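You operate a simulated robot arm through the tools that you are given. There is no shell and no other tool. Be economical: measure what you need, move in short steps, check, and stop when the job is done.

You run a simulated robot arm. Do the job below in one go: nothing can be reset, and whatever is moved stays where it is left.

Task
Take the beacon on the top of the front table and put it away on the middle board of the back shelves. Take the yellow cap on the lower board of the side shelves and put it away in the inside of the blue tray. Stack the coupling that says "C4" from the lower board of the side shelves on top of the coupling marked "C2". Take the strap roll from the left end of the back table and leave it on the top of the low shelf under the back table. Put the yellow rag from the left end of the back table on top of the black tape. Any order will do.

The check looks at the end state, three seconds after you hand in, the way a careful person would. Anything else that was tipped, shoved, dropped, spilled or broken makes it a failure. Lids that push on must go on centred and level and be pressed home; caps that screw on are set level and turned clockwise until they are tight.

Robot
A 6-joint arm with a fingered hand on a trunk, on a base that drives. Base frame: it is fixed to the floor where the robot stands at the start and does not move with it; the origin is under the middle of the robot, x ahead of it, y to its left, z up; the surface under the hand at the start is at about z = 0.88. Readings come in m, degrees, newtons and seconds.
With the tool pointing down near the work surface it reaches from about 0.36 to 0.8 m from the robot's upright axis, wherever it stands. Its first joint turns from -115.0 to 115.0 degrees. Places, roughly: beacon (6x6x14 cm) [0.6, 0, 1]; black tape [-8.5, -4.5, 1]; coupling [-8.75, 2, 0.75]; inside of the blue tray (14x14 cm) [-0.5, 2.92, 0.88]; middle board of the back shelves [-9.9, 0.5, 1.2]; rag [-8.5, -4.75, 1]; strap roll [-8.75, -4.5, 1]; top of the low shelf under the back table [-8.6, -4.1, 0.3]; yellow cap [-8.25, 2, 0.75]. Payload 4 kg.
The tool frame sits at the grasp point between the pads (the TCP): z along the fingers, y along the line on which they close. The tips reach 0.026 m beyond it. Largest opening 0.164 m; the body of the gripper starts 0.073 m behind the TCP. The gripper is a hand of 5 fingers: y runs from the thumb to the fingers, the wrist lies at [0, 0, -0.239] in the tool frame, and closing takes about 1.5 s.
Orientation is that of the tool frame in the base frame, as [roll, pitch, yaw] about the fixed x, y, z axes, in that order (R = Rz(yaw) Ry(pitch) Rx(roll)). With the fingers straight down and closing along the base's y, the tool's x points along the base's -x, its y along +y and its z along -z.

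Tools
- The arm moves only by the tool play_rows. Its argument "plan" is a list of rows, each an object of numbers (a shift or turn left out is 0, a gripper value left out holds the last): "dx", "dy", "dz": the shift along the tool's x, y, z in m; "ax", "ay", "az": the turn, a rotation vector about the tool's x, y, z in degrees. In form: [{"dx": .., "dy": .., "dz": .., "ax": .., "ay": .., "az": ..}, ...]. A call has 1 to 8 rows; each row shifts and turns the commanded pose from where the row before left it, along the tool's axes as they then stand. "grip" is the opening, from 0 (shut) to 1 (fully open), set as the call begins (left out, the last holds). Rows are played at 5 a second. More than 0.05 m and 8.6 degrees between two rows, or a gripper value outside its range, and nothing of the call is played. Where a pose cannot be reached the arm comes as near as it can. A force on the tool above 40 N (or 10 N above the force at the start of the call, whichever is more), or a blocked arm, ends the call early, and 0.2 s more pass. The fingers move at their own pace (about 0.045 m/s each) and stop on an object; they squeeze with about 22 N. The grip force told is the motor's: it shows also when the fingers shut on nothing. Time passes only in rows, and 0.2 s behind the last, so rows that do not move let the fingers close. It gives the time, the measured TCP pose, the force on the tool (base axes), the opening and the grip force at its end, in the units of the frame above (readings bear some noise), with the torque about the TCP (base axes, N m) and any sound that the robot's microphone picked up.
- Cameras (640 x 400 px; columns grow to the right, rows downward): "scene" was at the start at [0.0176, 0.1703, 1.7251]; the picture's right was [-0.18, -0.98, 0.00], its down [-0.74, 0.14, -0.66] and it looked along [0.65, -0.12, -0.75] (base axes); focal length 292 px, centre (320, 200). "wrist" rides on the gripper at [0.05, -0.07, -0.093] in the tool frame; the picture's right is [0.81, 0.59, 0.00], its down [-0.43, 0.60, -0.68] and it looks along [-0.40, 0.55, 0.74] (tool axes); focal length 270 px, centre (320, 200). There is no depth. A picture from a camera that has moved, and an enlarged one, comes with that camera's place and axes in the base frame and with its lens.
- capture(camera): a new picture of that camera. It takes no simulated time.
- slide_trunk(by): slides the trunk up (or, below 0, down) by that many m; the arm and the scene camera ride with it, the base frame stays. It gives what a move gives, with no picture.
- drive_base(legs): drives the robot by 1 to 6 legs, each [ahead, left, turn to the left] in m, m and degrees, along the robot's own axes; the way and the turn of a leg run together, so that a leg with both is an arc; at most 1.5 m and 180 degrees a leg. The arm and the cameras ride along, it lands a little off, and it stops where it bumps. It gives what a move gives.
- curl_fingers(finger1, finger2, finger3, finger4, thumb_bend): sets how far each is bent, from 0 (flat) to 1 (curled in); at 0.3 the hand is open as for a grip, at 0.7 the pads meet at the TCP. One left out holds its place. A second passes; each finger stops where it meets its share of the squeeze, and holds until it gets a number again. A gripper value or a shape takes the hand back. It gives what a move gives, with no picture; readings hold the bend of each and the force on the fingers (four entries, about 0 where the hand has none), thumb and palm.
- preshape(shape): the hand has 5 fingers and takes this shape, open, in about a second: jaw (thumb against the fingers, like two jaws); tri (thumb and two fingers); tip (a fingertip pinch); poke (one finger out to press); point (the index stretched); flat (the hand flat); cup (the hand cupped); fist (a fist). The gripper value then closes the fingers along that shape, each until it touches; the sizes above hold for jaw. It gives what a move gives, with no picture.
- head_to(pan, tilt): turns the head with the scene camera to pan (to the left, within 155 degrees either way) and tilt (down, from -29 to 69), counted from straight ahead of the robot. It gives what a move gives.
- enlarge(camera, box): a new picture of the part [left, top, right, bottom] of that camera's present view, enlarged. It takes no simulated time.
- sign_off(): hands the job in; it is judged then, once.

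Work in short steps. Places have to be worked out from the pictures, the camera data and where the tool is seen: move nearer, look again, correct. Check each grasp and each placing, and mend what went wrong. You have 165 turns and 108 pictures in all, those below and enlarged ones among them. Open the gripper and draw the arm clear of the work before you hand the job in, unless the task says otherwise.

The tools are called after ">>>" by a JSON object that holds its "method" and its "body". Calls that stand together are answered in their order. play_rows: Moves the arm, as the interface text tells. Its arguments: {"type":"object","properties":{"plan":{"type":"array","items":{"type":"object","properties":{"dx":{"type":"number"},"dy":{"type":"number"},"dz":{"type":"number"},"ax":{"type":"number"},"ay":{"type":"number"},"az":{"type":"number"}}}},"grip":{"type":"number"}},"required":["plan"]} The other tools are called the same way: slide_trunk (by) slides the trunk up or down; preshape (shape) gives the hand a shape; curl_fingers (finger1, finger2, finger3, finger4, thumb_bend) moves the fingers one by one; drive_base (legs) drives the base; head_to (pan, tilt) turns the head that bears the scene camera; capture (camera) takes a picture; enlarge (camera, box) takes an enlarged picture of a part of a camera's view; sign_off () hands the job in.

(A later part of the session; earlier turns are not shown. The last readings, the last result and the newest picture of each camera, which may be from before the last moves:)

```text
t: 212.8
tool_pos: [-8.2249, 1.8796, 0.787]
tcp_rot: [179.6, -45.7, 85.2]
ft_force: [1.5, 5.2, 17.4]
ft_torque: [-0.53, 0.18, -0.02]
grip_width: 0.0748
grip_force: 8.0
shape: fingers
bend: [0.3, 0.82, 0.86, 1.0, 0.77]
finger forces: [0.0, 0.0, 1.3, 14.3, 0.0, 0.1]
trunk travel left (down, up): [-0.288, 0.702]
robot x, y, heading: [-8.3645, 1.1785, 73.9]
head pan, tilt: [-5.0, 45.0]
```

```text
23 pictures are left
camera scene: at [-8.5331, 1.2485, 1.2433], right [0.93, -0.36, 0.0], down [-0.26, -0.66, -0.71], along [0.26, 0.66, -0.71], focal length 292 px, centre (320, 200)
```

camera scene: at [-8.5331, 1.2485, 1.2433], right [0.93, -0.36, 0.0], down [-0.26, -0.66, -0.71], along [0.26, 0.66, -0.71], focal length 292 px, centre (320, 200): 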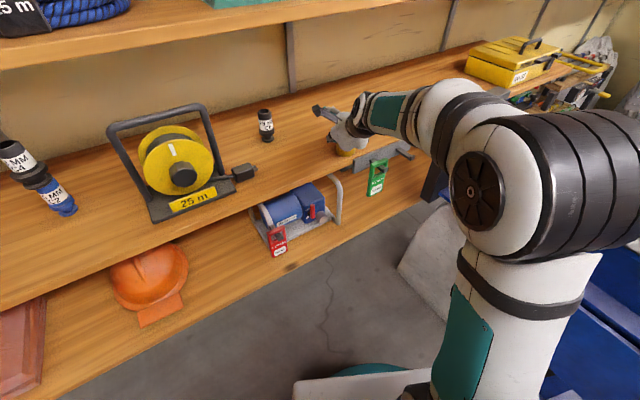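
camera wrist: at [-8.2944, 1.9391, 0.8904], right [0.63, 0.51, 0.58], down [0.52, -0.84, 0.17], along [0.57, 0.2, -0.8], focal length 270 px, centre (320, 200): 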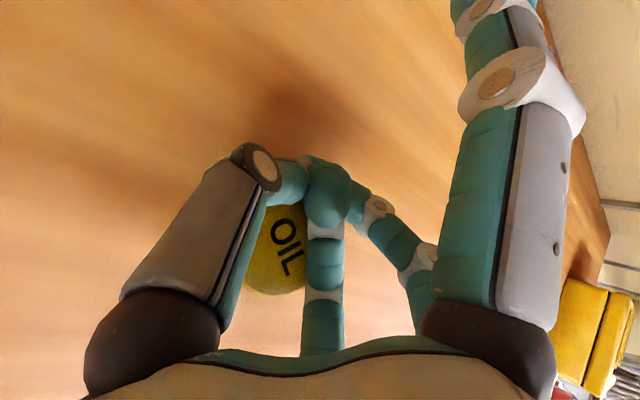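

The cap is near the edge. I open the fingers, rise straight up 10 cm, and tilt the hand steeper.

>>> {"method": "curl_fingers", "body": {"finger1": 0.3, "finger2": 0.3, "finger3": 0.3, "thumb_bend": 0.3}}

>>> {"method": "play_rows", "body": {"plan": [{"dx": 0.0214, "dz": -0.021}, {"dx": 0.025, "dz": -0.0245}, {"dx": 0.025, "dz": -0.0245}, {"ay": -7}, {"ay": -7}, {"ay": -7}, {}]}}

>>> {"method": "capture", "body": {"camera": "wrist"}}

```text
t: 213.8
tool_pos: [-8.2257, 1.8794, 0.7888]
tcp_rot: [179.6, -45.5, 85.1]
ft_force: [-3.0, 2.6, 23.1]
ft_torque: [-0.52, 0.09, -0.06]
grip_width: 0.0907
grip_force: 11.3
shape: fingers
bend: [0.3, 0.3, 0.7, 1.0, 0.3]
finger forces: [0.0, 0.0, 11.3, 11.6, 0.0, 0.0]
trunk travel left (down, up): [-0.288, 0.702]
robot x, y, heading: [-8.3659, 1.1823, 73.8]
head pan, tilt: [-5.0, 45.0]
```

```text
t: 215.4
tool_pos: [-8.2252, 1.8712, 0.8831]
tcp_rot: [179.8, -24.0, 84.8]
ft_force: [-0.1, -0.1, 0.6]
ft_torque: [0.03, -0.01, -0.02]
grip_width: 0.0907
grip_force: 0.0
shape: fingers
bend: [0.3, 0.3, 0.3, 1.0, 0.3]
finger forces: [0.0, 0.0, 0.0, 0.1, 0.0, 0.1]
trunk travel left (down, up): [-0.288, 0.702]
robot x, y, heading: [-8.366, 1.1764, 74.1]
head pan, tilt: [-5.0, 45.0]
```

```text
22 pictures are left
camera wrist: at [-8.2917, 1.8857, 0.9907], right [0.65, 0.68, 0.33], down [0.53, -0.72, 0.45], along [0.54, -0.11, -0.83], focal length 270 px, centre (320, 200)
```

wrist: 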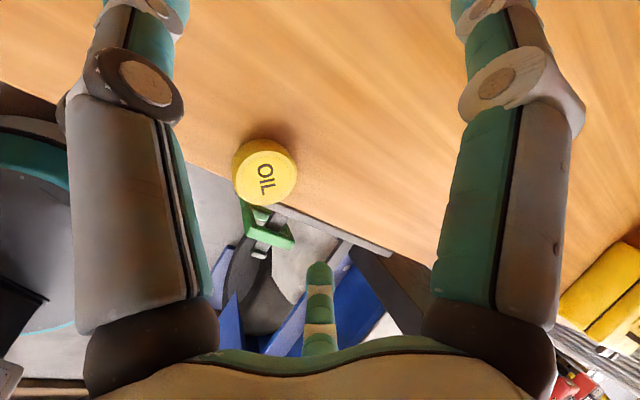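

The cap sits at (-8.214, 1.847), right at the board's edge but stable. I descend over it steeply.

>>> {"method": "play_rows", "body": {"plan": [{"dx": -0.0307, "dy": 0.0066, "dz": 0.02}, {"dx": -0.0307, "dy": 0.0066, "dz": 0.02}, {"dz": 0.025}, {"dz": 0.012}, {}]}}

>>> {"method": "capture", "body": {"camera": "wrist"}}

```text
t: 216.6
tool_pos: [-8.2136, 1.8541, 0.791]
tcp_rot: [179.6, -24.5, 84.9]
ft_force: [-0.5, 0.4, -0.3]
ft_torque: [0.01, 0.01, 0.03]
grip_width: 0.0908
grip_force: 0.1
shape: fingers
bend: [0.3, 0.3, 0.3, 1.0, 0.3]
finger forces: [0.0, 0.0, 0.1, 0.0, 0.0, 0.0]
trunk travel left (down, up): [-0.288, 0.702]
robot x, y, heading: [-8.3676, 1.1763, 73.9]
head pan, tilt: [-5.0, 45.0]
```

```text
21 pictures are left
camera wrist: at [-8.2794, 1.8681, 0.8981], right [0.65, 0.68, 0.34], down [0.53, -0.73, 0.44], along [0.54, -0.11, -0.83], focal length 270 px, centre (320, 200)
```

wrist: 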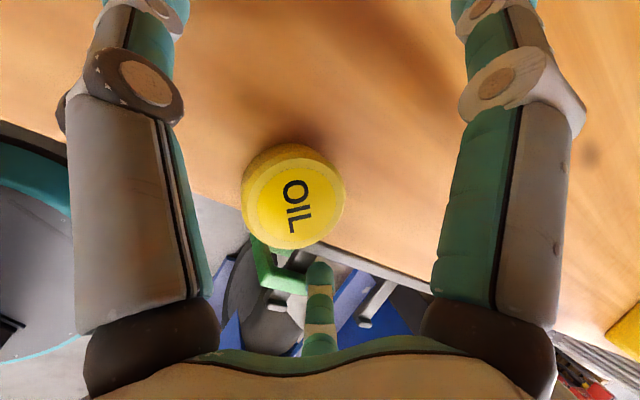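

Centred within a centimetre. I adjust, go 1 cm lower, then close thumb, finger 2 and finger 3.

>>> {"method": "play_rows", "body": {"plan": [{"dx": -0.0148, "dy": 0.0026, "dz": 0.005}, {}]}}

>>> {"method": "curl_fingers", "body": {"finger1": 0.3, "finger2": 0.5, "finger3": 0.5, "thumb_bend": 0.5}}

>>> {"method": "curl_fingers", "body": {"finger2": 0.85, "finger3": 0.85, "thumb_bend": 0.85}}

>>> {"method": "capture", "body": {"camera": "wrist"}}

```text
t: 217.2
tool_pos: [-8.2113, 1.842, 0.7845]
tcp_rot: [179.7, -24.8, 84.9]
ft_force: [0.8, 2.9, 11.9]
ft_torque: [-0.16, -0.17, -0.02]
grip_width: 0.0911
grip_force: 6.3
shape: fingers
bend: [0.3, 0.3, 0.31, 1.0, 0.3]
finger forces: [0.0, 0.0, 7.9, 0.0, 3.9, 0.0]
trunk travel left (down, up): [-0.288, 0.702]
robot x, y, heading: [-8.3712, 1.1807, 73.7]
head pan, tilt: [-5.0, 45.0]
```

```text
t: 218.2
tool_pos: [-8.2123, 1.8426, 0.7849]
tcp_rot: [179.6, -25.0, 84.8]
ft_force: [0.4, 0.9, 33.7]
ft_torque: [0.27, 2.41, -0.12]
grip_width: 0.0881
grip_force: 18.0
shape: fingers
bend: [0.3, 0.5, 0.34, 1.0, 0.36]
finger forces: [0.0, 0.1, 6.4, 0.1, 30.1, 0.1]
trunk travel left (down, up): [-0.288, 0.702]
robot x, y, heading: [-8.3674, 1.183, 73.8]
head pan, tilt: [-5.0, 45.0]
```

```text
t: 219.2
tool_pos: [-8.2127, 1.8425, 0.7862]
tcp_rot: [179.7, -24.9, 85.0]
ft_force: [0.9, 2.0, 33.6]
ft_torque: [0.39, 2.51, -0.24]
grip_width: 0.0879
grip_force: 20.0
shape: fingers
bend: [0.3, 0.85, 0.34, 1.0, 0.35]
finger forces: [0.1, 0.0, 8.9, 0.0, 31.1, 0.1]
trunk travel left (down, up): [-0.288, 0.702]
robot x, y, heading: [-8.3692, 1.1807, 73.5]
head pan, tilt: [-5.0, 45.0]
```

```text
20 pictures are left
camera wrist: at [-8.2783, 1.8546, 0.8925], right [0.65, 0.68, 0.34], down [0.53, -0.73, 0.44], along [0.55, -0.1, -0.83], focal length 270 px, centre (320, 200)
```

wrist: 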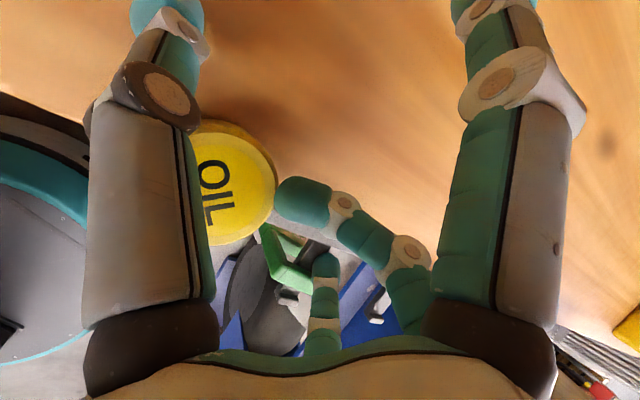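

The thumb and finger 3 jammed on the board and finger 2 pushed the cap left, partly overhanging the edge. I open finger 2 gently, release the thumb and lift 3 cm to look.

>>> {"method": "curl_fingers", "body": {"finger2": 0.3, "finger3": 0.3, "thumb_bend": 0.3}}

>>> {"method": "play_rows", "body": {"plan": [{"dx": 0.0042, "dz": -0.0091}, {"dx": 0.0084, "dz": -0.0182}, {}]}}

>>> {"method": "capture", "body": {"camera": "wrist"}}

```text
t: 220.2
tool_pos: [-8.2118, 1.8414, 0.7845]
tcp_rot: [179.7, -24.5, 85.0]
ft_force: [4.7, 0.5, 25.7]
ft_torque: [-0.18, 0.57, 0.03]
grip_width: 0.0911
grip_force: 12.8
shape: fingers
bend: [0.3, 0.3, 0.32, 1.0, 0.29]
finger forces: [0.2, 0.0, 11.2, 0.1, 14.7, 0.0]
trunk travel left (down, up): [-0.288, 0.702]
robot x, y, heading: [-8.3679, 1.1827, 73.8]
head pan, tilt: [-5.0, 45.0]
```

```text
t: 221.0
tool_pos: [-8.2108, 1.8425, 0.8109]
tcp_rot: [179.8, -24.4, 84.9]
ft_force: [0.5, -0.1, -0.2]
ft_torque: [-0.01, -0.02, 0.0]
grip_width: 0.0909
grip_force: 0.1
shape: fingers
bend: [0.3, 0.3, 0.3, 1.0, 0.3]
finger forces: [0.1, 0.1, 0.0, 0.1, 0.0, 0.0]
trunk travel left (down, up): [-0.288, 0.702]
robot x, y, heading: [-8.3676, 1.18, 73.9]
head pan, tilt: [-5.0, 45.0]
```

```text
19 pictures are left
camera wrist: at [-8.2783, 1.8567, 0.9182], right [0.65, 0.68, 0.34], down [0.53, -0.72, 0.44], along [0.54, -0.11, -0.83], focal length 270 px, centre (320, 200)
```

wrist: 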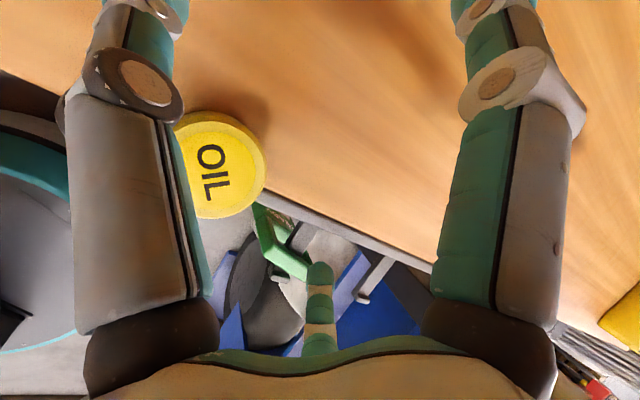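

The cap's centre is at about (-8.246, 1.817), just inside the edge. I rise, move over it, and come straight down with tips just above the board.

>>> {"method": "play_rows", "body": {"plan": [{"dz": -0.035}, {"dx": -0.0217, "dy": -0.0158}, {"dx": -0.0217, "dy": -0.0158}, {}, {"dz": 0.018}, {}]}}

>>> {"method": "capture", "body": {"camera": "wrist"}}

```text
t: 222.4
tool_pos: [-8.247, 1.8, 0.8092]
tcp_rot: [179.7, -24.5, 84.9]
ft_force: [-0.3, -0.2, 0.5]
ft_torque: [-0.04, 0.01, -0.01]
grip_width: 0.0907
grip_force: 0.1
shape: fingers
bend: [0.3, 0.3, 0.3, 1.0, 0.3]
finger forces: [0.0, 0.0, 0.1, 0.0, 0.0, 0.1]
trunk travel left (down, up): [-0.288, 0.702]
robot x, y, heading: [-8.3692, 1.1792, 73.9]
head pan, tilt: [-5.0, 45.0]
```

```text
18 pictures are left
camera wrist: at [-8.3137, 1.8128, 0.9152], right [0.65, 0.68, 0.34], down [0.53, -0.73, 0.44], along [0.54, -0.11, -0.83], focal length 270 px, centre (320, 200)
```

wrist: 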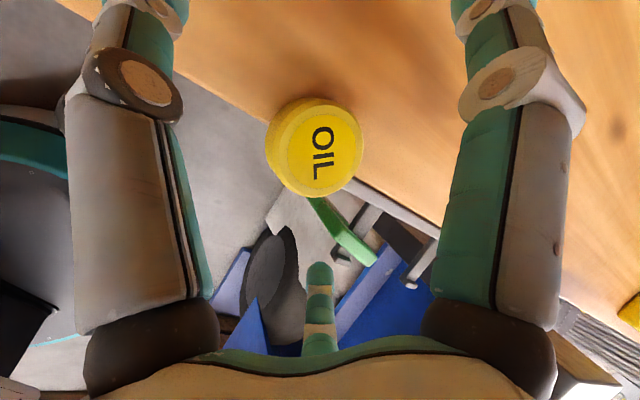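

Perfectly aligned. I descend 1.7 cm and close in two stages.

>>> {"method": "play_rows", "body": {"plan": [{"dy": -0.003, "dz": 0.01}, {"dz": 0.007}, {}]}}

>>> {"method": "curl_fingers", "body": {"finger2": 0.52, "finger3": 0.52, "thumb_bend": 0.52}}

>>> {"method": "curl_fingers", "body": {"finger2": 0.85, "finger3": 0.85, "thumb_bend": 0.85}}

>>> {"method": "capture", "body": {"camera": "wrist"}}

```text
t: 223.2
tool_pos: [-8.2495, 1.806, 0.7939]
tcp_rot: [179.6, -24.5, 84.9]
ft_force: [0.0, -0.8, 0.1]
ft_torque: [-0.01, 0.01, 0.0]
grip_width: 0.0905
grip_force: 0.1
shape: fingers
bend: [0.3, 0.3, 0.3, 1.0, 0.3]
finger forces: [0.0, 0.1, 0.0, 0.1, 0.1, 0.1]
trunk travel left (down, up): [-0.288, 0.702]
robot x, y, heading: [-8.3705, 1.1833, 73.8]
head pan, tilt: [-5.0, 45.0]
```

```text
t: 224.2
tool_pos: [-8.2493, 1.8073, 0.795]
tcp_rot: [179.7, -24.5, 84.8]
ft_force: [0.6, 0.1, 0.5]
ft_torque: [-0.02, -0.01, -0.04]
grip_width: 0.0724
grip_force: 0.1
shape: fingers
bend: [0.3, 0.52, 0.52, 1.0, 0.52]
finger forces: [0.1, 0.0, 0.0, 0.0, 0.0, 0.0]
trunk travel left (down, up): [-0.288, 0.702]
robot x, y, heading: [-8.3686, 1.1815, 73.9]
head pan, tilt: [-5.0, 45.0]
```

```text
t: 225.2
tool_pos: [-8.2492, 1.8079, 0.7939]
tcp_rot: [179.7, -24.5, 84.8]
ft_force: [0.2, 0.2, 0.1]
ft_torque: [0.0, 0.0, 0.0]
grip_width: 0.0708
grip_force: 20.5
shape: fingers
bend: [0.3, 0.56, 0.55, 1.0, 0.59]
finger forces: [0.1, 9.4, 10.8, 0.0, 20.9, 0.1]
trunk travel left (down, up): [-0.288, 0.702]
robot x, y, heading: [-8.3687, 1.1763, 73.8]
head pan, tilt: [-5.0, 45.0]
```

```text
17 pictures are left
camera wrist: at [-8.3162, 1.8213, 0.901], right [0.65, 0.68, 0.34], down [0.53, -0.73, 0.44], along [0.54, -0.11, -0.83], focal length 270 px, centre (320, 200)
```

wrist: 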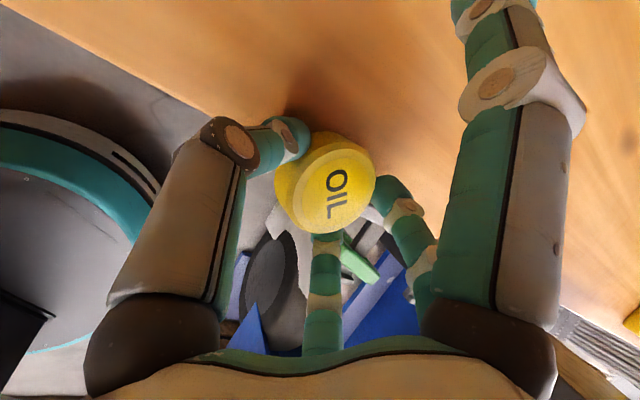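

The cap is gripped squarely (thumb 21 N vs 20 N). I pull straight out from the shelf.

>>> {"method": "play_rows", "body": {"plan": [{"dx": 0.004, "dz": -0.009}, {"dx": -0.0244, "dy": 0.0027, "dz": -0.0185}, {"dx": -0.0244, "dy": 0.0027, "dz": -0.0185}, {"dx": -0.0244, "dy": 0.0027, "dz": -0.0185}, {}]}}

>>> {"method": "slide_trunk", "body": {"by": 0.1}}

```text
t: 226.4
tool_pos: [-8.2496, 1.7187, 0.8247]
tcp_rot: [179.6, -24.5, 84.9]
ft_force: [0.8, -0.3, -0.2]
ft_torque: [0.01, 0.03, 0.01]
grip_width: 0.0704
grip_force: 20.7
shape: fingers
bend: [0.3, 0.56, 0.55, 1.0, 0.59]
finger forces: [0.0, 9.6, 10.8, 0.0, 20.8, 0.1]
trunk travel left (down, up): [-0.288, 0.702]
robot x, y, heading: [-8.3655, 1.1838, 73.7]
head pan, tilt: [-5.0, 45.0]
```

```text
t: 227.8
tool_pos: [-8.2487, 1.7189, 0.9247]
tcp_rot: [179.8, -24.4, 84.8]
ft_force: [0.2, 0.1, -0.7]
ft_torque: [0.0, 0.0, 0.03]
grip_width: 0.0705
grip_force: 20.3
shape: fingers
bend: [0.3, 0.56, 0.55, 1.0, 0.59]
finger forces: [0.1, 9.5, 10.8, 0.0, 20.9, 0.0]
trunk travel left (down, up): [-0.388, 0.602]
robot x, y, heading: [-8.3679, 1.1797, 73.9]
head pan, tilt: [-5.0, 45.0]
```

Out of the shelf with the cap. I rotate right 15° for clearance, then raise the trunk fully for travel.

>>> {"method": "drive_base", "body": {"legs": [[0, 0, -15]]}}

>>> {"method": "slide_trunk", "body": {"by": 0.39}}

>>> {"method": "drive_base", "body": {"legs": [[0, 0, 31]]}}

```text
t: 229.0
tool_pos: [-8.1132, 1.6705, 0.9245]
tcp_rot: [179.8, -24.5, 69.9]
ft_force: [-0.6, -0.5, -1.2]
ft_torque: [-0.01, -0.01, -0.01]
grip_width: 0.0707
grip_force: 20.5
shape: fingers
bend: [0.3, 0.56, 0.55, 1.0, 0.59]
finger forces: [0.1, 9.5, 10.8, 0.0, 20.8, 0.0]
trunk travel left (down, up): [-0.388, 0.602]
robot x, y, heading: [-8.3695, 1.1802, 58.6]
head pan, tilt: [-5.0, 45.0]
```

```text
t: 232.8
tool_pos: [-8.1135, 1.6702, 1.3147]
tcp_rot: [179.7, -24.5, 69.9]
ft_force: [-0.1, -0.1, -0.9]
ft_torque: [0.01, 0.02, 0.0]
grip_width: 0.071
grip_force: 20.5
shape: fingers
bend: [0.3, 0.56, 0.55, 1.0, 0.59]
finger forces: [0.1, 9.4, 10.8, 0.0, 20.8, 0.1]
trunk travel left (down, up): [-0.778, 0.212]
robot x, y, heading: [-8.3665, 1.1802, 58.5]
head pan, tilt: [-5.0, 45.0]
```

```text
t: 234.7
tool_pos: [-8.406, 1.7305, 1.3143]
tcp_rot: [179.7, -24.6, 101.3]
ft_force: [0.6, 0.1, 0.2]
ft_torque: [0.01, -0.01, -0.01]
grip_width: 0.0707
grip_force: 20.5
shape: fingers
bend: [0.3, 0.56, 0.55, 1.0, 0.59]
finger forces: [0.0, 9.5, 10.8, 0.0, 20.7, 0.0]
trunk travel left (down, up): [-0.778, 0.212]
robot x, y, heading: [-8.3705, 1.1796, 90.3]
head pan, tilt: [-5.0, 45.0]
```

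No contact. I turn away from the shelf to face down the aisle (-y), slide back into it, and drive out.

>>> {"method": "drive_base", "body": {"legs": [[0, 0, -90], [0, 0, -90], [0.02, -0.7, 0], [1.1, 0.0, 0], [0.95, 0.0, 0], [0.55, 0.3, 0]]}}

```text
t: 259.1
tool_pos: [-8.61, -1.9765, 1.314]
tcp_rot: [179.7, -24.4, -76.8]
ft_force: [0.2, -0.5, -0.1]
ft_torque: [0.03, 0.02, 0.0]
grip_width: 0.0706
grip_force: 20.2
shape: fingers
bend: [0.3, 0.56, 0.55, 1.0, 0.59]
finger forces: [0.0, 9.2, 10.7, 0.1, 20.2, 0.0]
trunk travel left (down, up): [-0.778, 0.212]
robot x, y, heading: [-8.6676, -1.4319, -87.8]
head pan, tilt: [-5.0, 45.0]
```

Out of the aisle. I turn to face the front and retrace my path past the mowers.

>>> {"method": "drive_base", "body": {"legs": [[0, 0, 87.8], [0.86, 0.09, 0], [0.86, 0.09, 0], [0.5, 0.56, 0], [0.46, 0.12, 0], [0.67, 0.42, 0]]}}

```text
t: 281.4
tool_pos: [-4.8252, -0.0632, 1.3152]
tcp_rot: [179.8, -24.3, 11.9]
ft_force: [0.2, -0.2, -1.2]
ft_torque: [0.0, 0.0, -0.02]
grip_width: 0.0705
grip_force: 19.4
shape: fingers
bend: [0.3, 0.56, 0.55, 1.0, 0.59]
finger forces: [0.1, 9.1, 10.8, 0.0, 20.0, 0.1]
trunk travel left (down, up): [-0.778, 0.212]
robot x, y, heading: [-5.3769, -0.1107, 0.8]
head pan, tilt: [-5.0, 45.0]
```

On track at (-5.38, -0.11). I continue along the known way to about (-1.7, 1.12).

>>> {"method": "drive_base", "body": {"legs": [[1.18, 0.43, 0], [0.65, 0.365, 0], [0.65, 0.365, 0], [1.2, 0.0, 0]]}}

>>> {"method": "head_to", "body": {"pan": 50, "tilt": 33}}

>>> {"method": "capture", "body": {"camera": "scene"}}

```text
t: 300.8
tool_pos: [-1.1834, 1.2901, 1.3143]
tcp_rot: [179.7, -24.4, 13.9]
ft_force: [0.2, 0.1, 0.1]
ft_torque: [0.05, -0.01, 0.0]
grip_width: 0.071
grip_force: 19.5
shape: fingers
bend: [0.3, 0.56, 0.55, 1.0, 0.59]
finger forces: [0.0, 9.0, 10.8, 0.0, 20.1, 0.1]
trunk travel left (down, up): [-0.778, 0.212]
robot x, y, heading: [-1.7349, 1.2274, 2.9]
head pan, tilt: [-5.0, 45.0]
```

```text
t: 302.0
tool_pos: [-1.1834, 1.2915, 1.3149]
tcp_rot: [179.8, -24.5, 14.0]
ft_force: [-0.8, -0.4, -0.3]
ft_torque: [0.01, 0.02, 0.0]
grip_width: 0.0707
grip_force: 19.8
shape: fingers
bend: [0.3, 0.56, 0.55, 1.0, 0.59]
finger forces: [0.0, 9.0, 10.8, 0.1, 20.0, 0.1]
trunk travel left (down, up): [-0.778, 0.212]
robot x, y, heading: [-1.7337, 1.2286, 3.0]
head pan, tilt: [50.0, 33.0]
```

```text
16 pictures are left
camera scene: at [-1.7471, 1.479, 1.7511], right [0.8, -0.6, 0.0], down [-0.33, -0.43, -0.84], along [0.51, 0.67, -0.54], focal length 292 px, centre (320, 200)
```

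scene: 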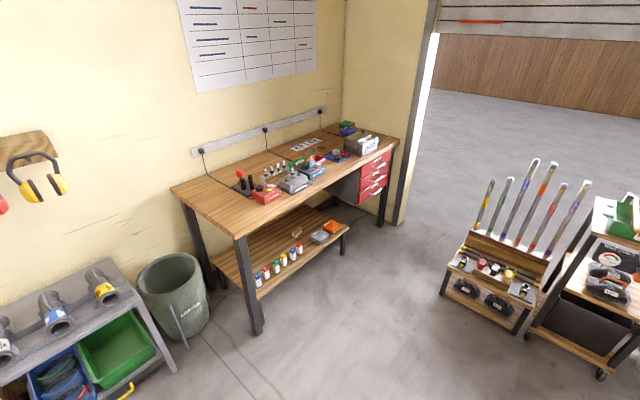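

The bench with the trays is ahead; its front edge runs about (-1.42, 2.67) to (0.12, 2.93). I drive to about (-0.55, 2.2), turn to face it and look down at the trays.

>>> {"method": "drive_base", "body": {"legs": [[0.616, 0.453, 0], [0.616, 0.453, 0], [0, 0, 92]]}}

>>> {"method": "head_to", "body": {"pan": 0, "tilt": 52}}

>>> {"method": "capture", "body": {"camera": "scene"}}

```text
t: 313.8
tool_pos: [-0.6381, 2.7353, 1.3138]
tcp_rot: [179.7, -24.5, 107.3]
ft_force: [-0.1, -0.9, 0.4]
ft_torque: [0.02, -0.04, 0.0]
grip_width: 0.0709
grip_force: 19.7
shape: fingers
bend: [0.3, 0.56, 0.55, 1.0, 0.59]
finger forces: [0.1, 8.5, 10.9, 0.0, 19.8, 0.0]
trunk travel left (down, up): [-0.778, 0.212]
robot x, y, heading: [-0.5411, 2.189, 96.3]
head pan, tilt: [50.0, 33.0]
```

```text
t: 315.0
tool_pos: [-0.6384, 2.7346, 1.3147]
tcp_rot: [179.7, -24.5, 107.2]
ft_force: [0.3, 0.2, -0.4]
ft_torque: [-0.01, 0.02, -0.02]
grip_width: 0.0705
grip_force: 19.5
shape: fingers
bend: [0.3, 0.56, 0.55, 1.0, 0.59]
finger forces: [0.1, 8.6, 10.8, 0.0, 19.7, 0.1]
trunk travel left (down, up): [-0.778, 0.212]
robot x, y, heading: [-0.5422, 2.1919, 96.2]
head pan, tilt: [0.0, 52.0]
```

```text
15 pictures are left
camera scene: at [-0.7281, 2.1851, 1.7237], right [0.99, 0.11, 0.0], down [0.09, -0.78, -0.62], along [-0.07, 0.61, -0.79], focal length 292 px, centre (320, 200)
```

scene: 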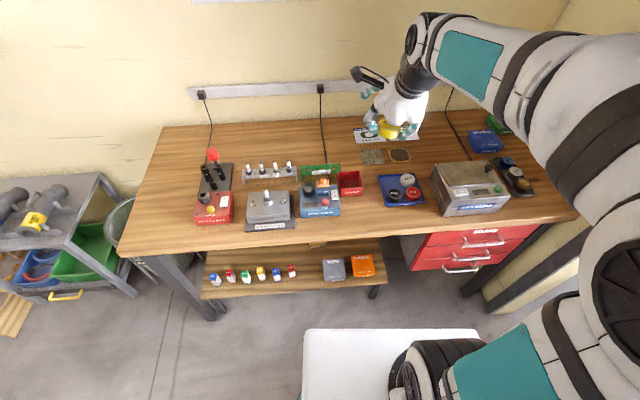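

The blue tray is at about (-0.506, 2.91) with a couple of items inside. I zoom in to find the free spot.

>>> {"method": "enlarge", "body": {"camera": "scene", "box": [365, 155, 445, 215]}}

```text
6.67 times, centred on (405, 185) of scene
camera zoom: at [-0.7281, 2.1851, 1.7237], right [0.99, 0.11, 0.0], down [0.09, -0.78, -0.62], along [-0.07, 0.61, -0.79], focal length 1947 px, centre (-247, 300)
```

zoom: 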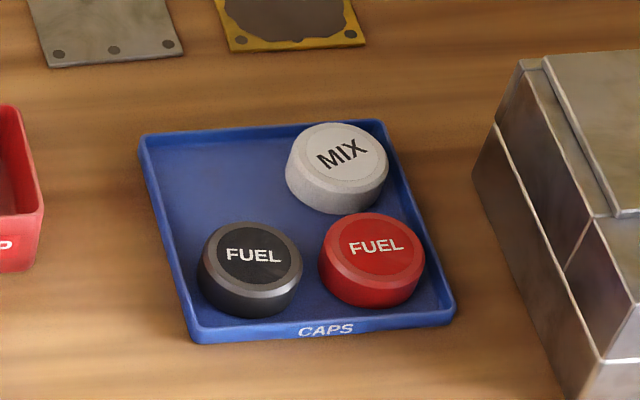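

The tray's free quadrant is the far-left, centred about (-0.544, 2.945). I move the cap above it at height first, then lower the trunk to just above and verify.

>>> {"method": "play_rows", "body": {"plan": [{"dx": 0.0298, "dy": 0.0305, "dz": 0.0136}, {"dx": 0.0298, "dy": 0.0305, "dz": 0.0136}, {"dx": 0.0298, "dy": 0.0305, "dz": 0.0136}, {"dx": 0.0298, "dy": 0.0305, "dz": 0.0136}, {"dx": 0.0298, "dy": 0.0305, "dz": 0.0136}, {}]}}

>>> {"method": "slide_trunk", "body": {"by": -0.33}}

>>> {"method": "head_to", "body": {"pan": 12, "tilt": 45}}

>>> {"method": "capture", "body": {"camera": "wrist"}}

```text
t: 316.4
tool_pos: [-0.5403, 2.9351, 1.3163]
tcp_rot: [179.7, -24.5, 107.4]
ft_force: [-0.1, -0.2, -0.7]
ft_torque: [0.0, -0.01, -0.01]
grip_width: 0.0705
grip_force: 19.3
shape: fingers
bend: [0.3, 0.56, 0.55, 1.0, 0.59]
finger forces: [0.0, 8.5, 10.9, 0.0, 19.7, 0.0]
trunk travel left (down, up): [-0.778, 0.212]
robot x, y, heading: [-0.5425, 2.1925, 96.4]
head pan, tilt: [0.0, 52.0]
```

```text
t: 319.6
tool_pos: [-0.5398, 2.9369, 0.9862]
tcp_rot: [179.7, -24.6, 107.4]
ft_force: [0.0, 0.9, 0.4]
ft_torque: [0.02, -0.01, -0.01]
grip_width: 0.0705
grip_force: 19.2
shape: fingers
bend: [0.3, 0.56, 0.55, 1.0, 0.59]
finger forces: [0.1, 8.4, 10.9, 0.0, 19.7, 0.0]
trunk travel left (down, up): [-0.448, 0.542]
robot x, y, heading: [-0.5401, 2.1884, 96.2]
head pan, tilt: [0.0, 52.0]
```

```text
t: 320.4
tool_pos: [-0.5395, 2.9378, 0.9847]
tcp_rot: [179.7, -24.5, 107.4]
ft_force: [-0.8, 0.3, -0.5]
ft_torque: [0.0, -0.06, 0.02]
grip_width: 0.0706
grip_force: 19.5
shape: fingers
bend: [0.3, 0.56, 0.55, 1.0, 0.59]
finger forces: [0.1, 8.4, 11.0, 0.0, 19.6, 0.1]
trunk travel left (down, up): [-0.448, 0.542]
robot x, y, heading: [-0.5419, 2.1889, 95.9]
head pan, tilt: [12.0, 45.0]
```

```text
13 pictures are left
camera wrist: at [-0.6063, 2.9237, 1.0917], right [0.34, 0.88, 0.34], down [0.77, -0.47, 0.44], along [0.54, 0.11, -0.83], focal length 270 px, centre (320, 200)
```

wrist: 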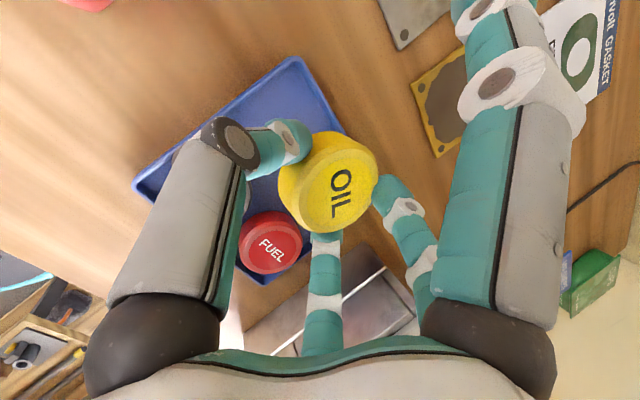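

Wrist view confirms the tray corners; the cap is over the free quadrant. I lower 5.5 cm more and check from the head.

>>> {"method": "slide_trunk", "body": {"by": -0.055}}

>>> {"method": "capture", "body": {"camera": "wrist"}}

```text
t: 321.3
tool_pos: [-0.5405, 2.9369, 0.9299]
tcp_rot: [179.8, -24.5, 107.3]
ft_force: [0.3, 0.2, 0.1]
ft_torque: [0.02, 0.01, -0.01]
grip_width: 0.0708
grip_force: 19.6
shape: fingers
bend: [0.3, 0.56, 0.55, 1.0, 0.59]
finger forces: [0.0, 8.5, 10.8, 0.1, 19.6, 0.1]
trunk travel left (down, up): [-0.393, 0.597]
robot x, y, heading: [-0.54, 2.1908, 96.5]
head pan, tilt: [12.0, 45.0]
```

```text
12 pictures are left
camera wrist: at [-0.6062, 2.9236, 1.0368], right [0.34, 0.88, 0.34], down [0.77, -0.47, 0.44], along [0.54, 0.11, -0.83], focal length 270 px, centre (320, 200)
```

wrist: 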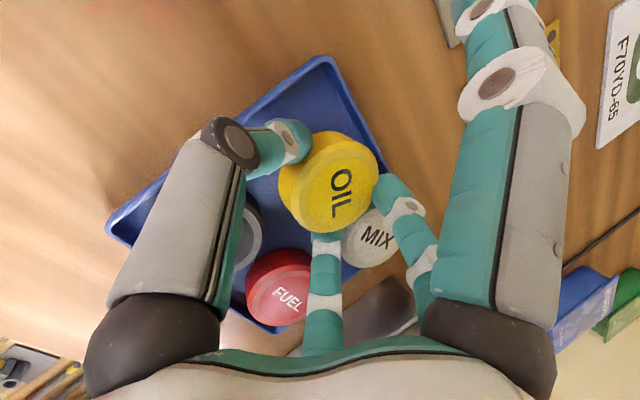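

The cap is slightly too near the far wall; I shift it 7 mm back, lower 4 mm, then ease the fingers open just enough to release.

>>> {"method": "play_rows", "body": {"plan": [{"dx": -0.0044, "dy": -0.0046, "dz": -0.002}, {"dx": -0.0017, "dz": 0.0036}, {}]}}

>>> {"method": "curl_fingers", "body": {"finger2": 0.49, "finger3": 0.49, "thumb_bend": 0.52}}

>>> {"method": "play_rows", "body": {"plan": [{"dx": 0.0041, "dz": -0.0091}, {"dx": 0.0083, "dz": -0.0182}, {"dx": 0.0166, "dz": -0.0364}, {"dx": 0.0166, "dz": -0.0364}, {}]}}

>>> {"method": "capture", "body": {"camera": "wrist"}}

```text
t: 322.1
tool_pos: [-0.5427, 2.9308, 0.9264]
tcp_rot: [179.8, -24.5, 107.4]
ft_force: [-0.1, 0.3, 4.8]
ft_torque: [-0.04, -0.16, -0.05]
grip_width: 0.0707
grip_force: 21.9
shape: fingers
bend: [0.3, 0.56, 0.55, 1.0, 0.59]
finger forces: [0.1, 8.8, 15.9, 0.1, 19.6, 0.0]
trunk travel left (down, up): [-0.393, 0.597]
robot x, y, heading: [-0.5449, 2.1897, 96.3]
head pan, tilt: [12.0, 45.0]
```

```text
t: 323.1
tool_pos: [-0.543, 2.9318, 0.9271]
tcp_rot: [179.7, -24.5, 107.3]
ft_force: [-0.6, 1.6, 5.3]
ft_torque: [0.07, -0.19, 0.05]
grip_width: 0.0727
grip_force: 2.4
shape: fingers
bend: [0.3, 0.49, 0.51, 1.0, 0.52]
finger forces: [0.1, 0.1, 5.6, 0.0, 0.0, 0.0]
trunk travel left (down, up): [-0.393, 0.597]
robot x, y, heading: [-0.5407, 2.1896, 96.0]
head pan, tilt: [12.0, 45.0]
```

```text
t: 324.3
tool_pos: [-0.5408, 2.9323, 1.0369]
tcp_rot: [179.7, -24.4, 107.3]
ft_force: [0.7, -0.4, 0.3]
ft_torque: [-0.03, 0.0, 0.0]
grip_width: 0.0725
grip_force: 0.0
shape: fingers
bend: [0.3, 0.49, 0.49, 1.0, 0.52]
finger forces: [0.0, 0.0, 0.1, 0.0, 0.0, 0.0]
trunk travel left (down, up): [-0.393, 0.597]
robot x, y, heading: [-0.5446, 2.1902, 96.2]
head pan, tilt: [12.0, 45.0]
```

```text
11 pictures are left
camera wrist: at [-0.6077, 2.92, 1.1447], right [0.34, 0.88, 0.34], down [0.77, -0.47, 0.44], along [0.54, 0.11, -0.83], focal length 270 px, centre (320, 200)
```

wrist: 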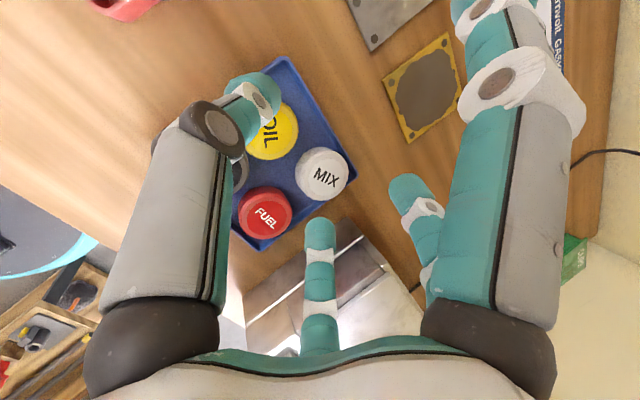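

The cap lies flat inside the blue tray in its free quadrant. Now I retract, raise the trunk, and set out for the back table along the known way.

>>> {"method": "play_rows", "body": {"plan": [{"dx": -0.041, "dy": -0.014, "dz": -0.019}, {"dx": -0.041, "dy": -0.014, "dz": -0.019}, {"dx": -0.041, "dy": -0.014, "dz": -0.019}, {"dx": -0.041, "dy": -0.014, "dz": -0.019}, {}]}}

>>> {"method": "slide_trunk", "body": {"by": 0.385}}

>>> {"method": "preshape", "body": {"shape": "jaw"}}

>>> {"method": "drive_base", "body": {"legs": [[0, 0, 83.8], [0.58, 0.5, 0], [0.58, 0.5, 0], [1.2, 0.08, 0], [0.65, 0.37, 0], [0.65, 0.37, 0]]}}

```text
t: 325.5
tool_pos: [-0.5459, 2.7429, 1.0374]
tcp_rot: [179.7, -24.5, 107.3]
ft_force: [0.1, -0.2, -0.3]
ft_torque: [-0.01, 0.03, -0.02]
grip_width: 0.0726
grip_force: 0.0
shape: fingers
bend: [0.3, 0.49, 0.49, 1.0, 0.52]
finger forces: [0.0, 0.1, 0.0, 0.0, 0.1, 0.0]
trunk travel left (down, up): [-0.393, 0.597]
robot x, y, heading: [-0.5429, 2.1908, 96.4]
head pan, tilt: [12.0, 45.0]
```

```text
t: 329.2
tool_pos: [-0.5458, 2.7428, 1.4237]
tcp_rot: [179.8, -24.5, 107.4]
ft_force: [-0.8, -0.7, 0.0]
ft_torque: [0.02, -0.03, 0.0]
grip_width: 0.0723
grip_force: 0.1
shape: fingers
bend: [0.3, 0.49, 0.49, 1.0, 0.52]
finger forces: [0.0, 0.1, 0.0, 0.1, 0.1, 0.1]
trunk travel left (down, up): [-0.778, 0.212]
robot x, y, heading: [-0.5416, 2.1924, 96.1]
head pan, tilt: [12.0, 45.0]
```

```text
t: 330.1
tool_pos: [-0.5454, 2.7433, 1.4226]
tcp_rot: [179.7, -24.6, 107.4]
ft_force: [-0.7, 0.9, 0.6]
ft_torque: [-0.04, -0.02, 0.0]
grip_width: 0.1638
grip_force: 0.1
shape: jaw
bend: [0.3, 0.3, 0.3, 0.3, 0.3]
finger forces: [0.1, 0.0, 0.0, 0.0, 0.1, 0.1]
trunk travel left (down, up): [-0.778, 0.212]
robot x, y, heading: [-0.5418, 2.1894, 96.4]
head pan, tilt: [12.0, 45.0]
```

```text
t: 354.7
tool_pos: [-4.7846, 0.464, 1.4225]
tcp_rot: [179.7, -24.4, -169.0]
ft_force: [-0.5, -0.6, 0.2]
ft_torque: [0.01, -0.02, 0.02]
grip_width: 0.1639
grip_force: 0.1
shape: jaw
bend: [0.3, 0.3, 0.3, 0.3, 0.3]
finger forces: [0.0, 0.1, 0.0, 0.0, 0.1, 0.0]
trunk travel left (down, up): [-0.778, 0.212]
robot x, y, heading: [-4.236, 0.4074, 180.1]
head pan, tilt: [12.0, 45.0]
```

On track. I continue past the mowers to about (-8.1, -1.5).

>>> {"method": "drive_base", "body": {"legs": [[1.11, 0.55, 0], [0.65, 0.42, 0], [0.44, 0.12, 0], [0.5, 0.54, 0], [1.2, 0.27, 0], [0, 0, 80]]}}

>>> {"method": "head_to", "body": {"pan": 0, "tilt": 30}}

>>> {"method": "capture", "body": {"camera": "scene"}}

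```text
t: 379.9
tool_pos: [-8.2588, -2.0667, 1.4224]
tcp_rot: [179.7, -24.5, -86.5]
ft_force: [0.3, -1.1, -0.3]
ft_torque: [0.02, 0.02, -0.03]
grip_width: 0.164
grip_force: 0.0
shape: jaw
bend: [0.3, 0.3, 0.3, 0.3, 0.3]
finger forces: [0.0, 0.1, 0.0, 0.1, 0.0, 0.1]
trunk travel left (down, up): [-0.778, 0.212]
robot x, y, heading: [-8.1289, -1.53, -97.6]
head pan, tilt: [12.0, 45.0]
```

```text
t: 380.7
tool_pos: [-8.258, -2.0658, 1.4219]
tcp_rot: [179.7, -24.5, -86.5]
ft_force: [-0.3, 0.4, 0.0]
ft_torque: [0.03, 0.01, -0.01]
grip_width: 0.1639
grip_force: 0.0
shape: jaw
bend: [0.3, 0.3, 0.3, 0.3, 0.3]
finger forces: [0.1, 0.1, 0.0, 0.1, 0.0, 0.0]
trunk travel left (down, up): [-0.778, 0.212]
robot x, y, heading: [-8.1317, -1.5341, -97.7]
head pan, tilt: [0.0, 30.0]
```

```text
10 pictures are left
camera scene: at [-7.9492, -1.5854, 1.7558], right [-0.99, 0.13, 0.0], down [0.07, 0.5, -0.87], along [-0.11, -0.86, -0.5], focal length 292 px, centre (320, 200)
```

scene: 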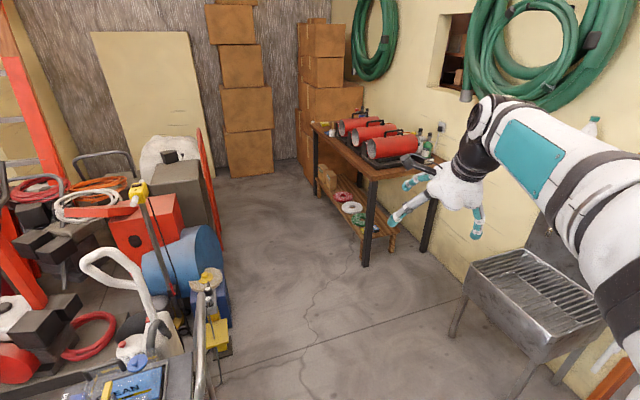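

The way to the back table is open; its front edge runs from (-8.57, -3.43) to (-8.31, -4.73). I drive to about (-7.95, -4.4) and turn to face its left end.

>>> {"method": "drive_base", "body": {"legs": [[0.99, 0.134, 0], [0.937, 0.308, 0], [0.89, 0.12, 0], [0, 0, -72]]}}

>>> {"method": "head_to", "body": {"pan": 12, "tilt": 52}}

>>> {"method": "capture", "body": {"camera": "scene"}}

```text
t: 396.3
tool_pos: [-8.3182, -4.7637, 1.4231]
tcp_rot: [-179.7, -24.0, -113.6]
ft_force: [11.6, 3.3, 2.6]
ft_torque: [-0.29, 0.15, 1.16]
grip_width: 0.1638
grip_force: 0.1
shape: jaw
bend: [0.31, 0.3, 0.3, 0.3, 0.3]
finger forces: [12.4, 0.1, 0.0, 0.1, 0.0, 0.0]
trunk travel left (down, up): [-0.778, 0.212]
robot x, y, heading: [-7.9589, -4.3493, -125.6]
head pan, tilt: [0.0, 30.0]
stopped in leg 4: the force on the tool passed its limit at 70 N (the readings are from after the stop); the commanded pose is now the measured one
```

```text
t: 397.1
tool_pos: [-8.3199, -4.7637, 1.4217]
tcp_rot: [-179.8, -24.1, -113.8]
ft_force: [13.0, 2.0, 2.1]
ft_torque: [-0.23, 0.19, 1.28]
grip_width: 0.1639
grip_force: 0.1
shape: jaw
bend: [0.31, 0.3, 0.3, 0.3, 0.3]
finger forces: [13.5, 0.1, 0.1, 0.0, 0.1, 0.0]
trunk travel left (down, up): [-0.778, 0.212]
robot x, y, heading: [-7.9609, -4.3507, -125.7]
head pan, tilt: [12.0, 52.0]
```

```text
9 pictures are left
camera scene: at [-7.8027, -4.4796, 1.7235], right [-0.91, 0.4, 0.0], down [0.32, 0.72, -0.62], along [-0.25, -0.56, -0.79], focal length 292 px, centre (320, 200)
```

scene: 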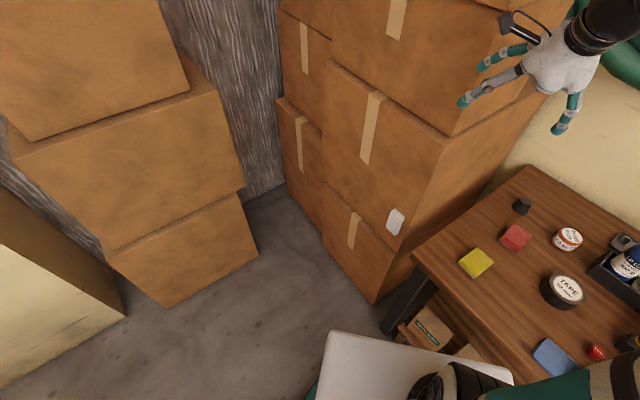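

The hand touched the stacked cartons beyond the table; they still look in place. I back off by turning left slightly, drive away in +y, and then turn to face the table.

>>> {"method": "drive_base", "body": {"legs": [[0, 0, 8], [-0.4, -0.21, 0], [0, 0, -50], [-0.08, 0.3, 0]]}}

>>> {"method": "head_to", "body": {"pan": 8, "tilt": 52}}

>>> {"method": "capture", "body": {"camera": "scene"}}

```text
t: 404.4
tool_pos: [-8.3744, -4.2482, 1.4223]
tcp_rot: [-179.8, -24.0, -155.7]
ft_force: [0.0, -0.6, -0.4]
ft_torque: [0.04, -0.01, -0.03]
grip_width: 0.1638
grip_force: 0.0
shape: jaw
bend: [0.3, 0.3, 0.3, 0.3, 0.3]
finger forces: [0.0, 0.1, 0.0, 0.1, 0.0, 0.0]
trunk travel left (down, up): [-0.778, 0.212]
robot x, y, heading: [-7.8331, -4.1799, -167.5]
head pan, tilt: [12.0, 52.0]
```

```text
t: 405.1
tool_pos: [-8.3758, -4.2467, 1.4211]
tcp_rot: [-179.6, -24.0, -155.6]
ft_force: [0.1, -0.8, -0.6]
ft_torque: [0.0, -0.02, 0.0]
grip_width: 0.1638
grip_force: 0.1
shape: jaw
bend: [0.3, 0.3, 0.3, 0.3, 0.3]
finger forces: [0.0, 0.0, 0.1, 0.1, 0.0, 0.0]
trunk travel left (down, up): [-0.778, 0.212]
robot x, y, heading: [-7.8322, -4.179, -167.8]
head pan, tilt: [8.0, 52.0]
```

```text
8 pictures are left
camera scene: at [-7.8032, -4.3754, 1.7237], right [-0.35, 0.94, 0.0], down [0.74, 0.27, -0.62], along [-0.58, -0.21, -0.79], focal length 292 px, centre (320, 200)
```

scene: 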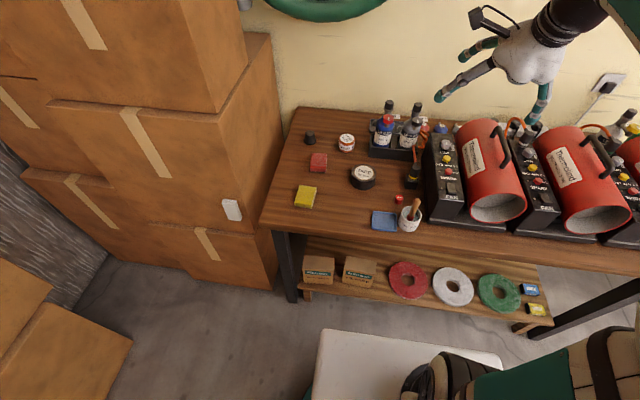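

Good overview: black tape at about (-8.572, -4.487), yellow rag at (-8.412, -4.657), and a small white/red roll at (-8.734, -4.596). I zoom once to identify everything.

>>> {"method": "enlarge", "body": {"camera": "scene", "box": [260, 110, 440, 310]}}

```text
2.00 times, centred on (350, 210) of scene
camera zoom: at [-7.8032, -4.3754, 1.7237], right [-0.35, 0.94, 0.0], down [0.74, 0.27, -0.62], along [-0.58, -0.21, -0.79], focal length 584 px, centre (260, 180)
```

zoom: 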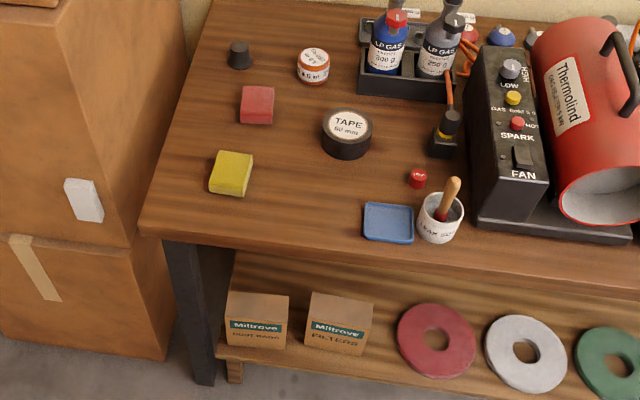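

Identified: strap roll (white/red), yellow folded rag (about 6×9 cm), black TAPE (top z≈0.895). I move a bit closer and orient the hand downward, closing across the rag's short side.

>>> {"method": "drive_base", "body": {"legs": [[0.164, 0.19, 0]]}}

>>> {"method": "play_rows", "body": {"plan": [{"ay": -7}, {"ay": -7}, {"ax": -1.4, "az": 8}, {"ax": -1.4, "az": 8}, {}]}}

>>> {"method": "slide_trunk", "body": {"by": -0.3}}

```text
t: 406.9
tool_pos: [-8.4987, -4.4668, 1.4211]
tcp_rot: [-179.7, -24.1, -155.7]
ft_force: [-0.4, -0.7, 0.1]
ft_torque: [0.02, -0.02, -0.03]
grip_width: 0.1638
grip_force: 0.1
shape: jaw
bend: [0.3, 0.3, 0.3, 0.3, 0.3]
finger forces: [0.0, 0.0, 0.1, 0.0, 0.0, 0.1]
trunk travel left (down, up): [-0.778, 0.212]
robot x, y, heading: [-7.949, -4.3978, -167.4]
head pan, tilt: [8.0, 52.0]
```

```text
t: 408.1
tool_pos: [-8.496, -4.4654, 1.4106]
tcp_rot: [-179.6, -9.8, -172.0]
ft_force: [-0.5, 0.2, 0.3]
ft_torque: [0.0, 0.0, -0.01]
grip_width: 0.1641
grip_force: 0.0
shape: jaw
bend: [0.3, 0.3, 0.3, 0.3, 0.3]
finger forces: [0.0, 0.0, 0.0, 0.1, 0.0, 0.0]
out of reach, approached as far as the arm can: row 2
trunk travel left (down, up): [-0.778, 0.212]
robot x, y, heading: [-7.9499, -4.3971, -167.7]
head pan, tilt: [8.0, 52.0]
```

```text
t: 411.1
tool_pos: [-8.4947, -4.4654, 1.1106]
tcp_rot: [-179.6, -9.9, -171.8]
ft_force: [-0.1, -0.2, 0.4]
ft_torque: [0.01, 0.04, -0.04]
grip_width: 0.1642
grip_force: 0.1
shape: jaw
bend: [0.3, 0.3, 0.3, 0.3, 0.3]
finger forces: [0.0, 0.0, 0.0, 0.0, 0.0, 0.0]
trunk travel left (down, up): [-0.478, 0.512]
robot x, y, heading: [-7.9523, -4.3986, -167.6]
head pan, tilt: [8.0, 52.0]
```

I move over the rag at about 12 cm above it and check with the wrist camera.

>>> {"method": "play_rows", "body": {"plan": [{"dx": -0.0133, "dy": -0.0399, "dz": 0.018}, {"dx": -0.0133, "dy": -0.0399, "dz": 0.018}, {"dx": -0.0133, "dy": -0.0399, "dz": 0.018}, {"dx": -0.0133, "dy": -0.0399, "dz": 0.018}, {"dx": -0.0133, "dy": -0.0399, "dz": 0.018}, {}]}}

>>> {"method": "capture", "body": {"camera": "wrist"}}

```text
t: 412.5
tool_pos: [-8.4142, -4.6601, 1.0143]
tcp_rot: [-179.6, -9.9, -172.0]
ft_force: [0.5, -0.7, -0.9]
ft_torque: [0.09, 0.03, -0.01]
grip_width: 0.164
grip_force: 0.2
shape: jaw
bend: [0.3, 0.3, 0.3, 0.3, 0.3]
finger forces: [0.0, 0.0, 0.1, 0.0, 0.1, 0.0]
trunk travel left (down, up): [-0.478, 0.512]
robot x, y, heading: [-7.9496, -4.4006, -167.6]
head pan, tilt: [8.0, 52.0]
```

```text
6 pictures are left
camera wrist: at [-8.4346, -4.7327, 1.1158], right [-0.87, 0.47, 0.14], down [0.45, 0.67, 0.59], along [0.19, 0.58, -0.8], focal length 270 px, centre (320, 200)
```

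wrist: 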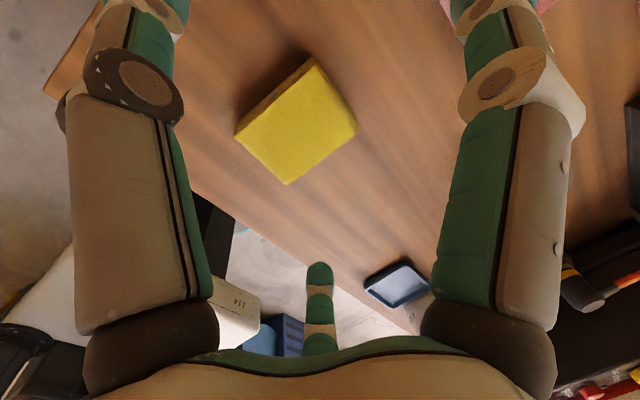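

The rag's centre by the wrist camera is about (-8.402, -4.645). I descend onto it, tips just above the table.

>>> {"method": "play_rows", "body": {"plan": [{"dx": -0.0127, "dy": 0.0042, "dz": 0.036}, {"dx": -0.0127, "dy": 0.0042, "dz": 0.036}, {"dx": -0.0127, "dy": 0.0042, "dz": 0.03}, {"dz": 0.006}, {}]}}

>>> {"method": "play_rows", "body": {"plan": [{"dz": 0.005}, {}]}}

```text
t: 413.3
tool_pos: [-8.4024, -4.6466, 0.9198]
tcp_rot: [-179.1, -11.1, -172.0]
ft_force: [-2.3, 2.4, 13.9]
ft_torque: [-0.08, -1.19, 0.18]
grip_width: 0.164
grip_force: 0.0
shape: jaw
bend: [0.3, 0.3, 0.3, 0.27, 0.3]
finger forces: [0.1, 0.0, 0.0, 13.4, 0.0, 0.0]
trunk travel left (down, up): [-0.478, 0.512]
robot x, y, heading: [-7.9555, -4.3965, -167.7]
head pan, tilt: [8.0, 52.0]
stopped in row 4: the force on the tool passed its limit at 68 N (the readings are from after the stop); the commanded pose is now the measured one
```

```text
t: 413.8
tool_pos: [-8.4064, -4.6455, 0.9189]
tcp_rot: [-178.8, -11.7, -172.2]
ft_force: [-1.4, 3.2, 15.0]
ft_torque: [-0.1, -1.39, 0.22]
grip_width: 0.1641
grip_force: 0.2
shape: jaw
bend: [0.3, 0.3, 0.3, 0.25, 0.3]
finger forces: [0.0, 0.1, 0.1, 14.3, 0.0, 0.0]
trunk travel left (down, up): [-0.478, 0.512]
robot x, y, heading: [-7.9484, -4.3977, -167.7]
head pan, tilt: [8.0, 52.0]
stopped in row 2: the force on the tool passed its limit at 44 N (the readings are from after the stop); the commanded pose is now the measured one
```

Finger 4 touched the table: the table top is z≈0.88. I lift 2 cm, curl finger 4, and descend to the right height.

>>> {"method": "play_rows", "body": {"plan": [{"dx": 0.004, "dz": -0.02}, {}]}}

>>> {"method": "curl_fingers", "body": {"finger1": 0.3, "finger2": 0.3, "finger3": 0.3, "finger4": 1, "thumb_bend": 0.3}}

>>> {"method": "play_rows", "body": {"plan": [{"dx": -0.008, "dy": -0.004, "dz": 0.012}, {"dx": -0.002, "dz": 0.01}, {"dz": 0.006}, {}]}}

```text
t: 414.4
tool_pos: [-8.4054, -4.6459, 0.9378]
tcp_rot: [-178.9, -11.5, -172.0]
ft_force: [0.2, -0.7, -0.6]
ft_torque: [0.03, 0.02, -0.03]
grip_width: 0.1641
grip_force: 0.1
shape: jaw
bend: [0.3, 0.3, 0.3, 0.3, 0.3]
finger forces: [0.0, 0.1, 0.0, 0.0, 0.0, 0.0]
trunk travel left (down, up): [-0.478, 0.512]
robot x, y, heading: [-7.9515, -4.3965, -167.9]
head pan, tilt: [8.0, 52.0]
```

```text
t: 415.4
tool_pos: [-8.406, -4.6454, 0.9366]
tcp_rot: [-178.9, -11.5, -172.1]
ft_force: [0.0, -0.8, 0.1]
ft_torque: [0.02, 0.02, -0.05]
grip_width: 0.0904
grip_force: 0.0
shape: fingers
bend: [0.3, 0.3, 0.3, 1.0, 0.3]
finger forces: [0.1, 0.0, 0.0, 0.1, 0.1, 0.1]
trunk travel left (down, up): [-0.478, 0.512]
robot x, y, heading: [-7.9538, -4.3973, -168.0]
head pan, tilt: [8.0, 52.0]
```

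```text
t: 416.1
tool_pos: [-8.4028, -4.652, 0.9169]
tcp_rot: [-178.5, -12.4, -172.0]
ft_force: [0.3, -4.3, 15.4]
ft_torque: [1.2, -0.77, -0.28]
grip_width: 0.0908
grip_force: 7.3
shape: fingers
bend: [0.3, 0.3, 0.26, 1.0, 0.3]
finger forces: [0.0, 0.0, 15.7, 0.1, 0.0, 0.1]
trunk travel left (down, up): [-0.478, 0.512]
robot x, y, heading: [-7.953, -4.3964, -167.7]
head pan, tilt: [8.0, 52.0]
stopped in row 3: the force on the tool passed its limit at 47 N (the readings are from after the stop); the commanded pose is now the measured one
```

Finger 3 touches now because of the 12° tilt. I lift 1 cm, make the hand vertical, then go down to TCP z≈0.91.

>>> {"method": "play_rows", "body": {"plan": [{"dz": -0.012}, {"ay": -6, "ax": -1.5}, {"ay": -6.4}, {}, {"dz": 0.008}, {"dz": 0.005}, {}]}}

```text
t: 417.7
tool_pos: [-8.4002, -4.6508, 0.9127]
tcp_rot: [179.9, 0.3, -172.1]
ft_force: [0.6, -0.6, 0.3]
ft_torque: [-0.03, 0.03, 0.01]
grip_width: 0.0906
grip_force: 0.4
shape: fingers
bend: [0.3, 0.3, 0.3, 1.0, 0.3]
finger forces: [0.2, 0.1, 0.1, 0.1, 0.0, 0.1]
trunk travel left (down, up): [-0.478, 0.512]
robot x, y, heading: [-7.953, -4.3982, -167.8]
head pan, tilt: [8.0, 52.0]
```

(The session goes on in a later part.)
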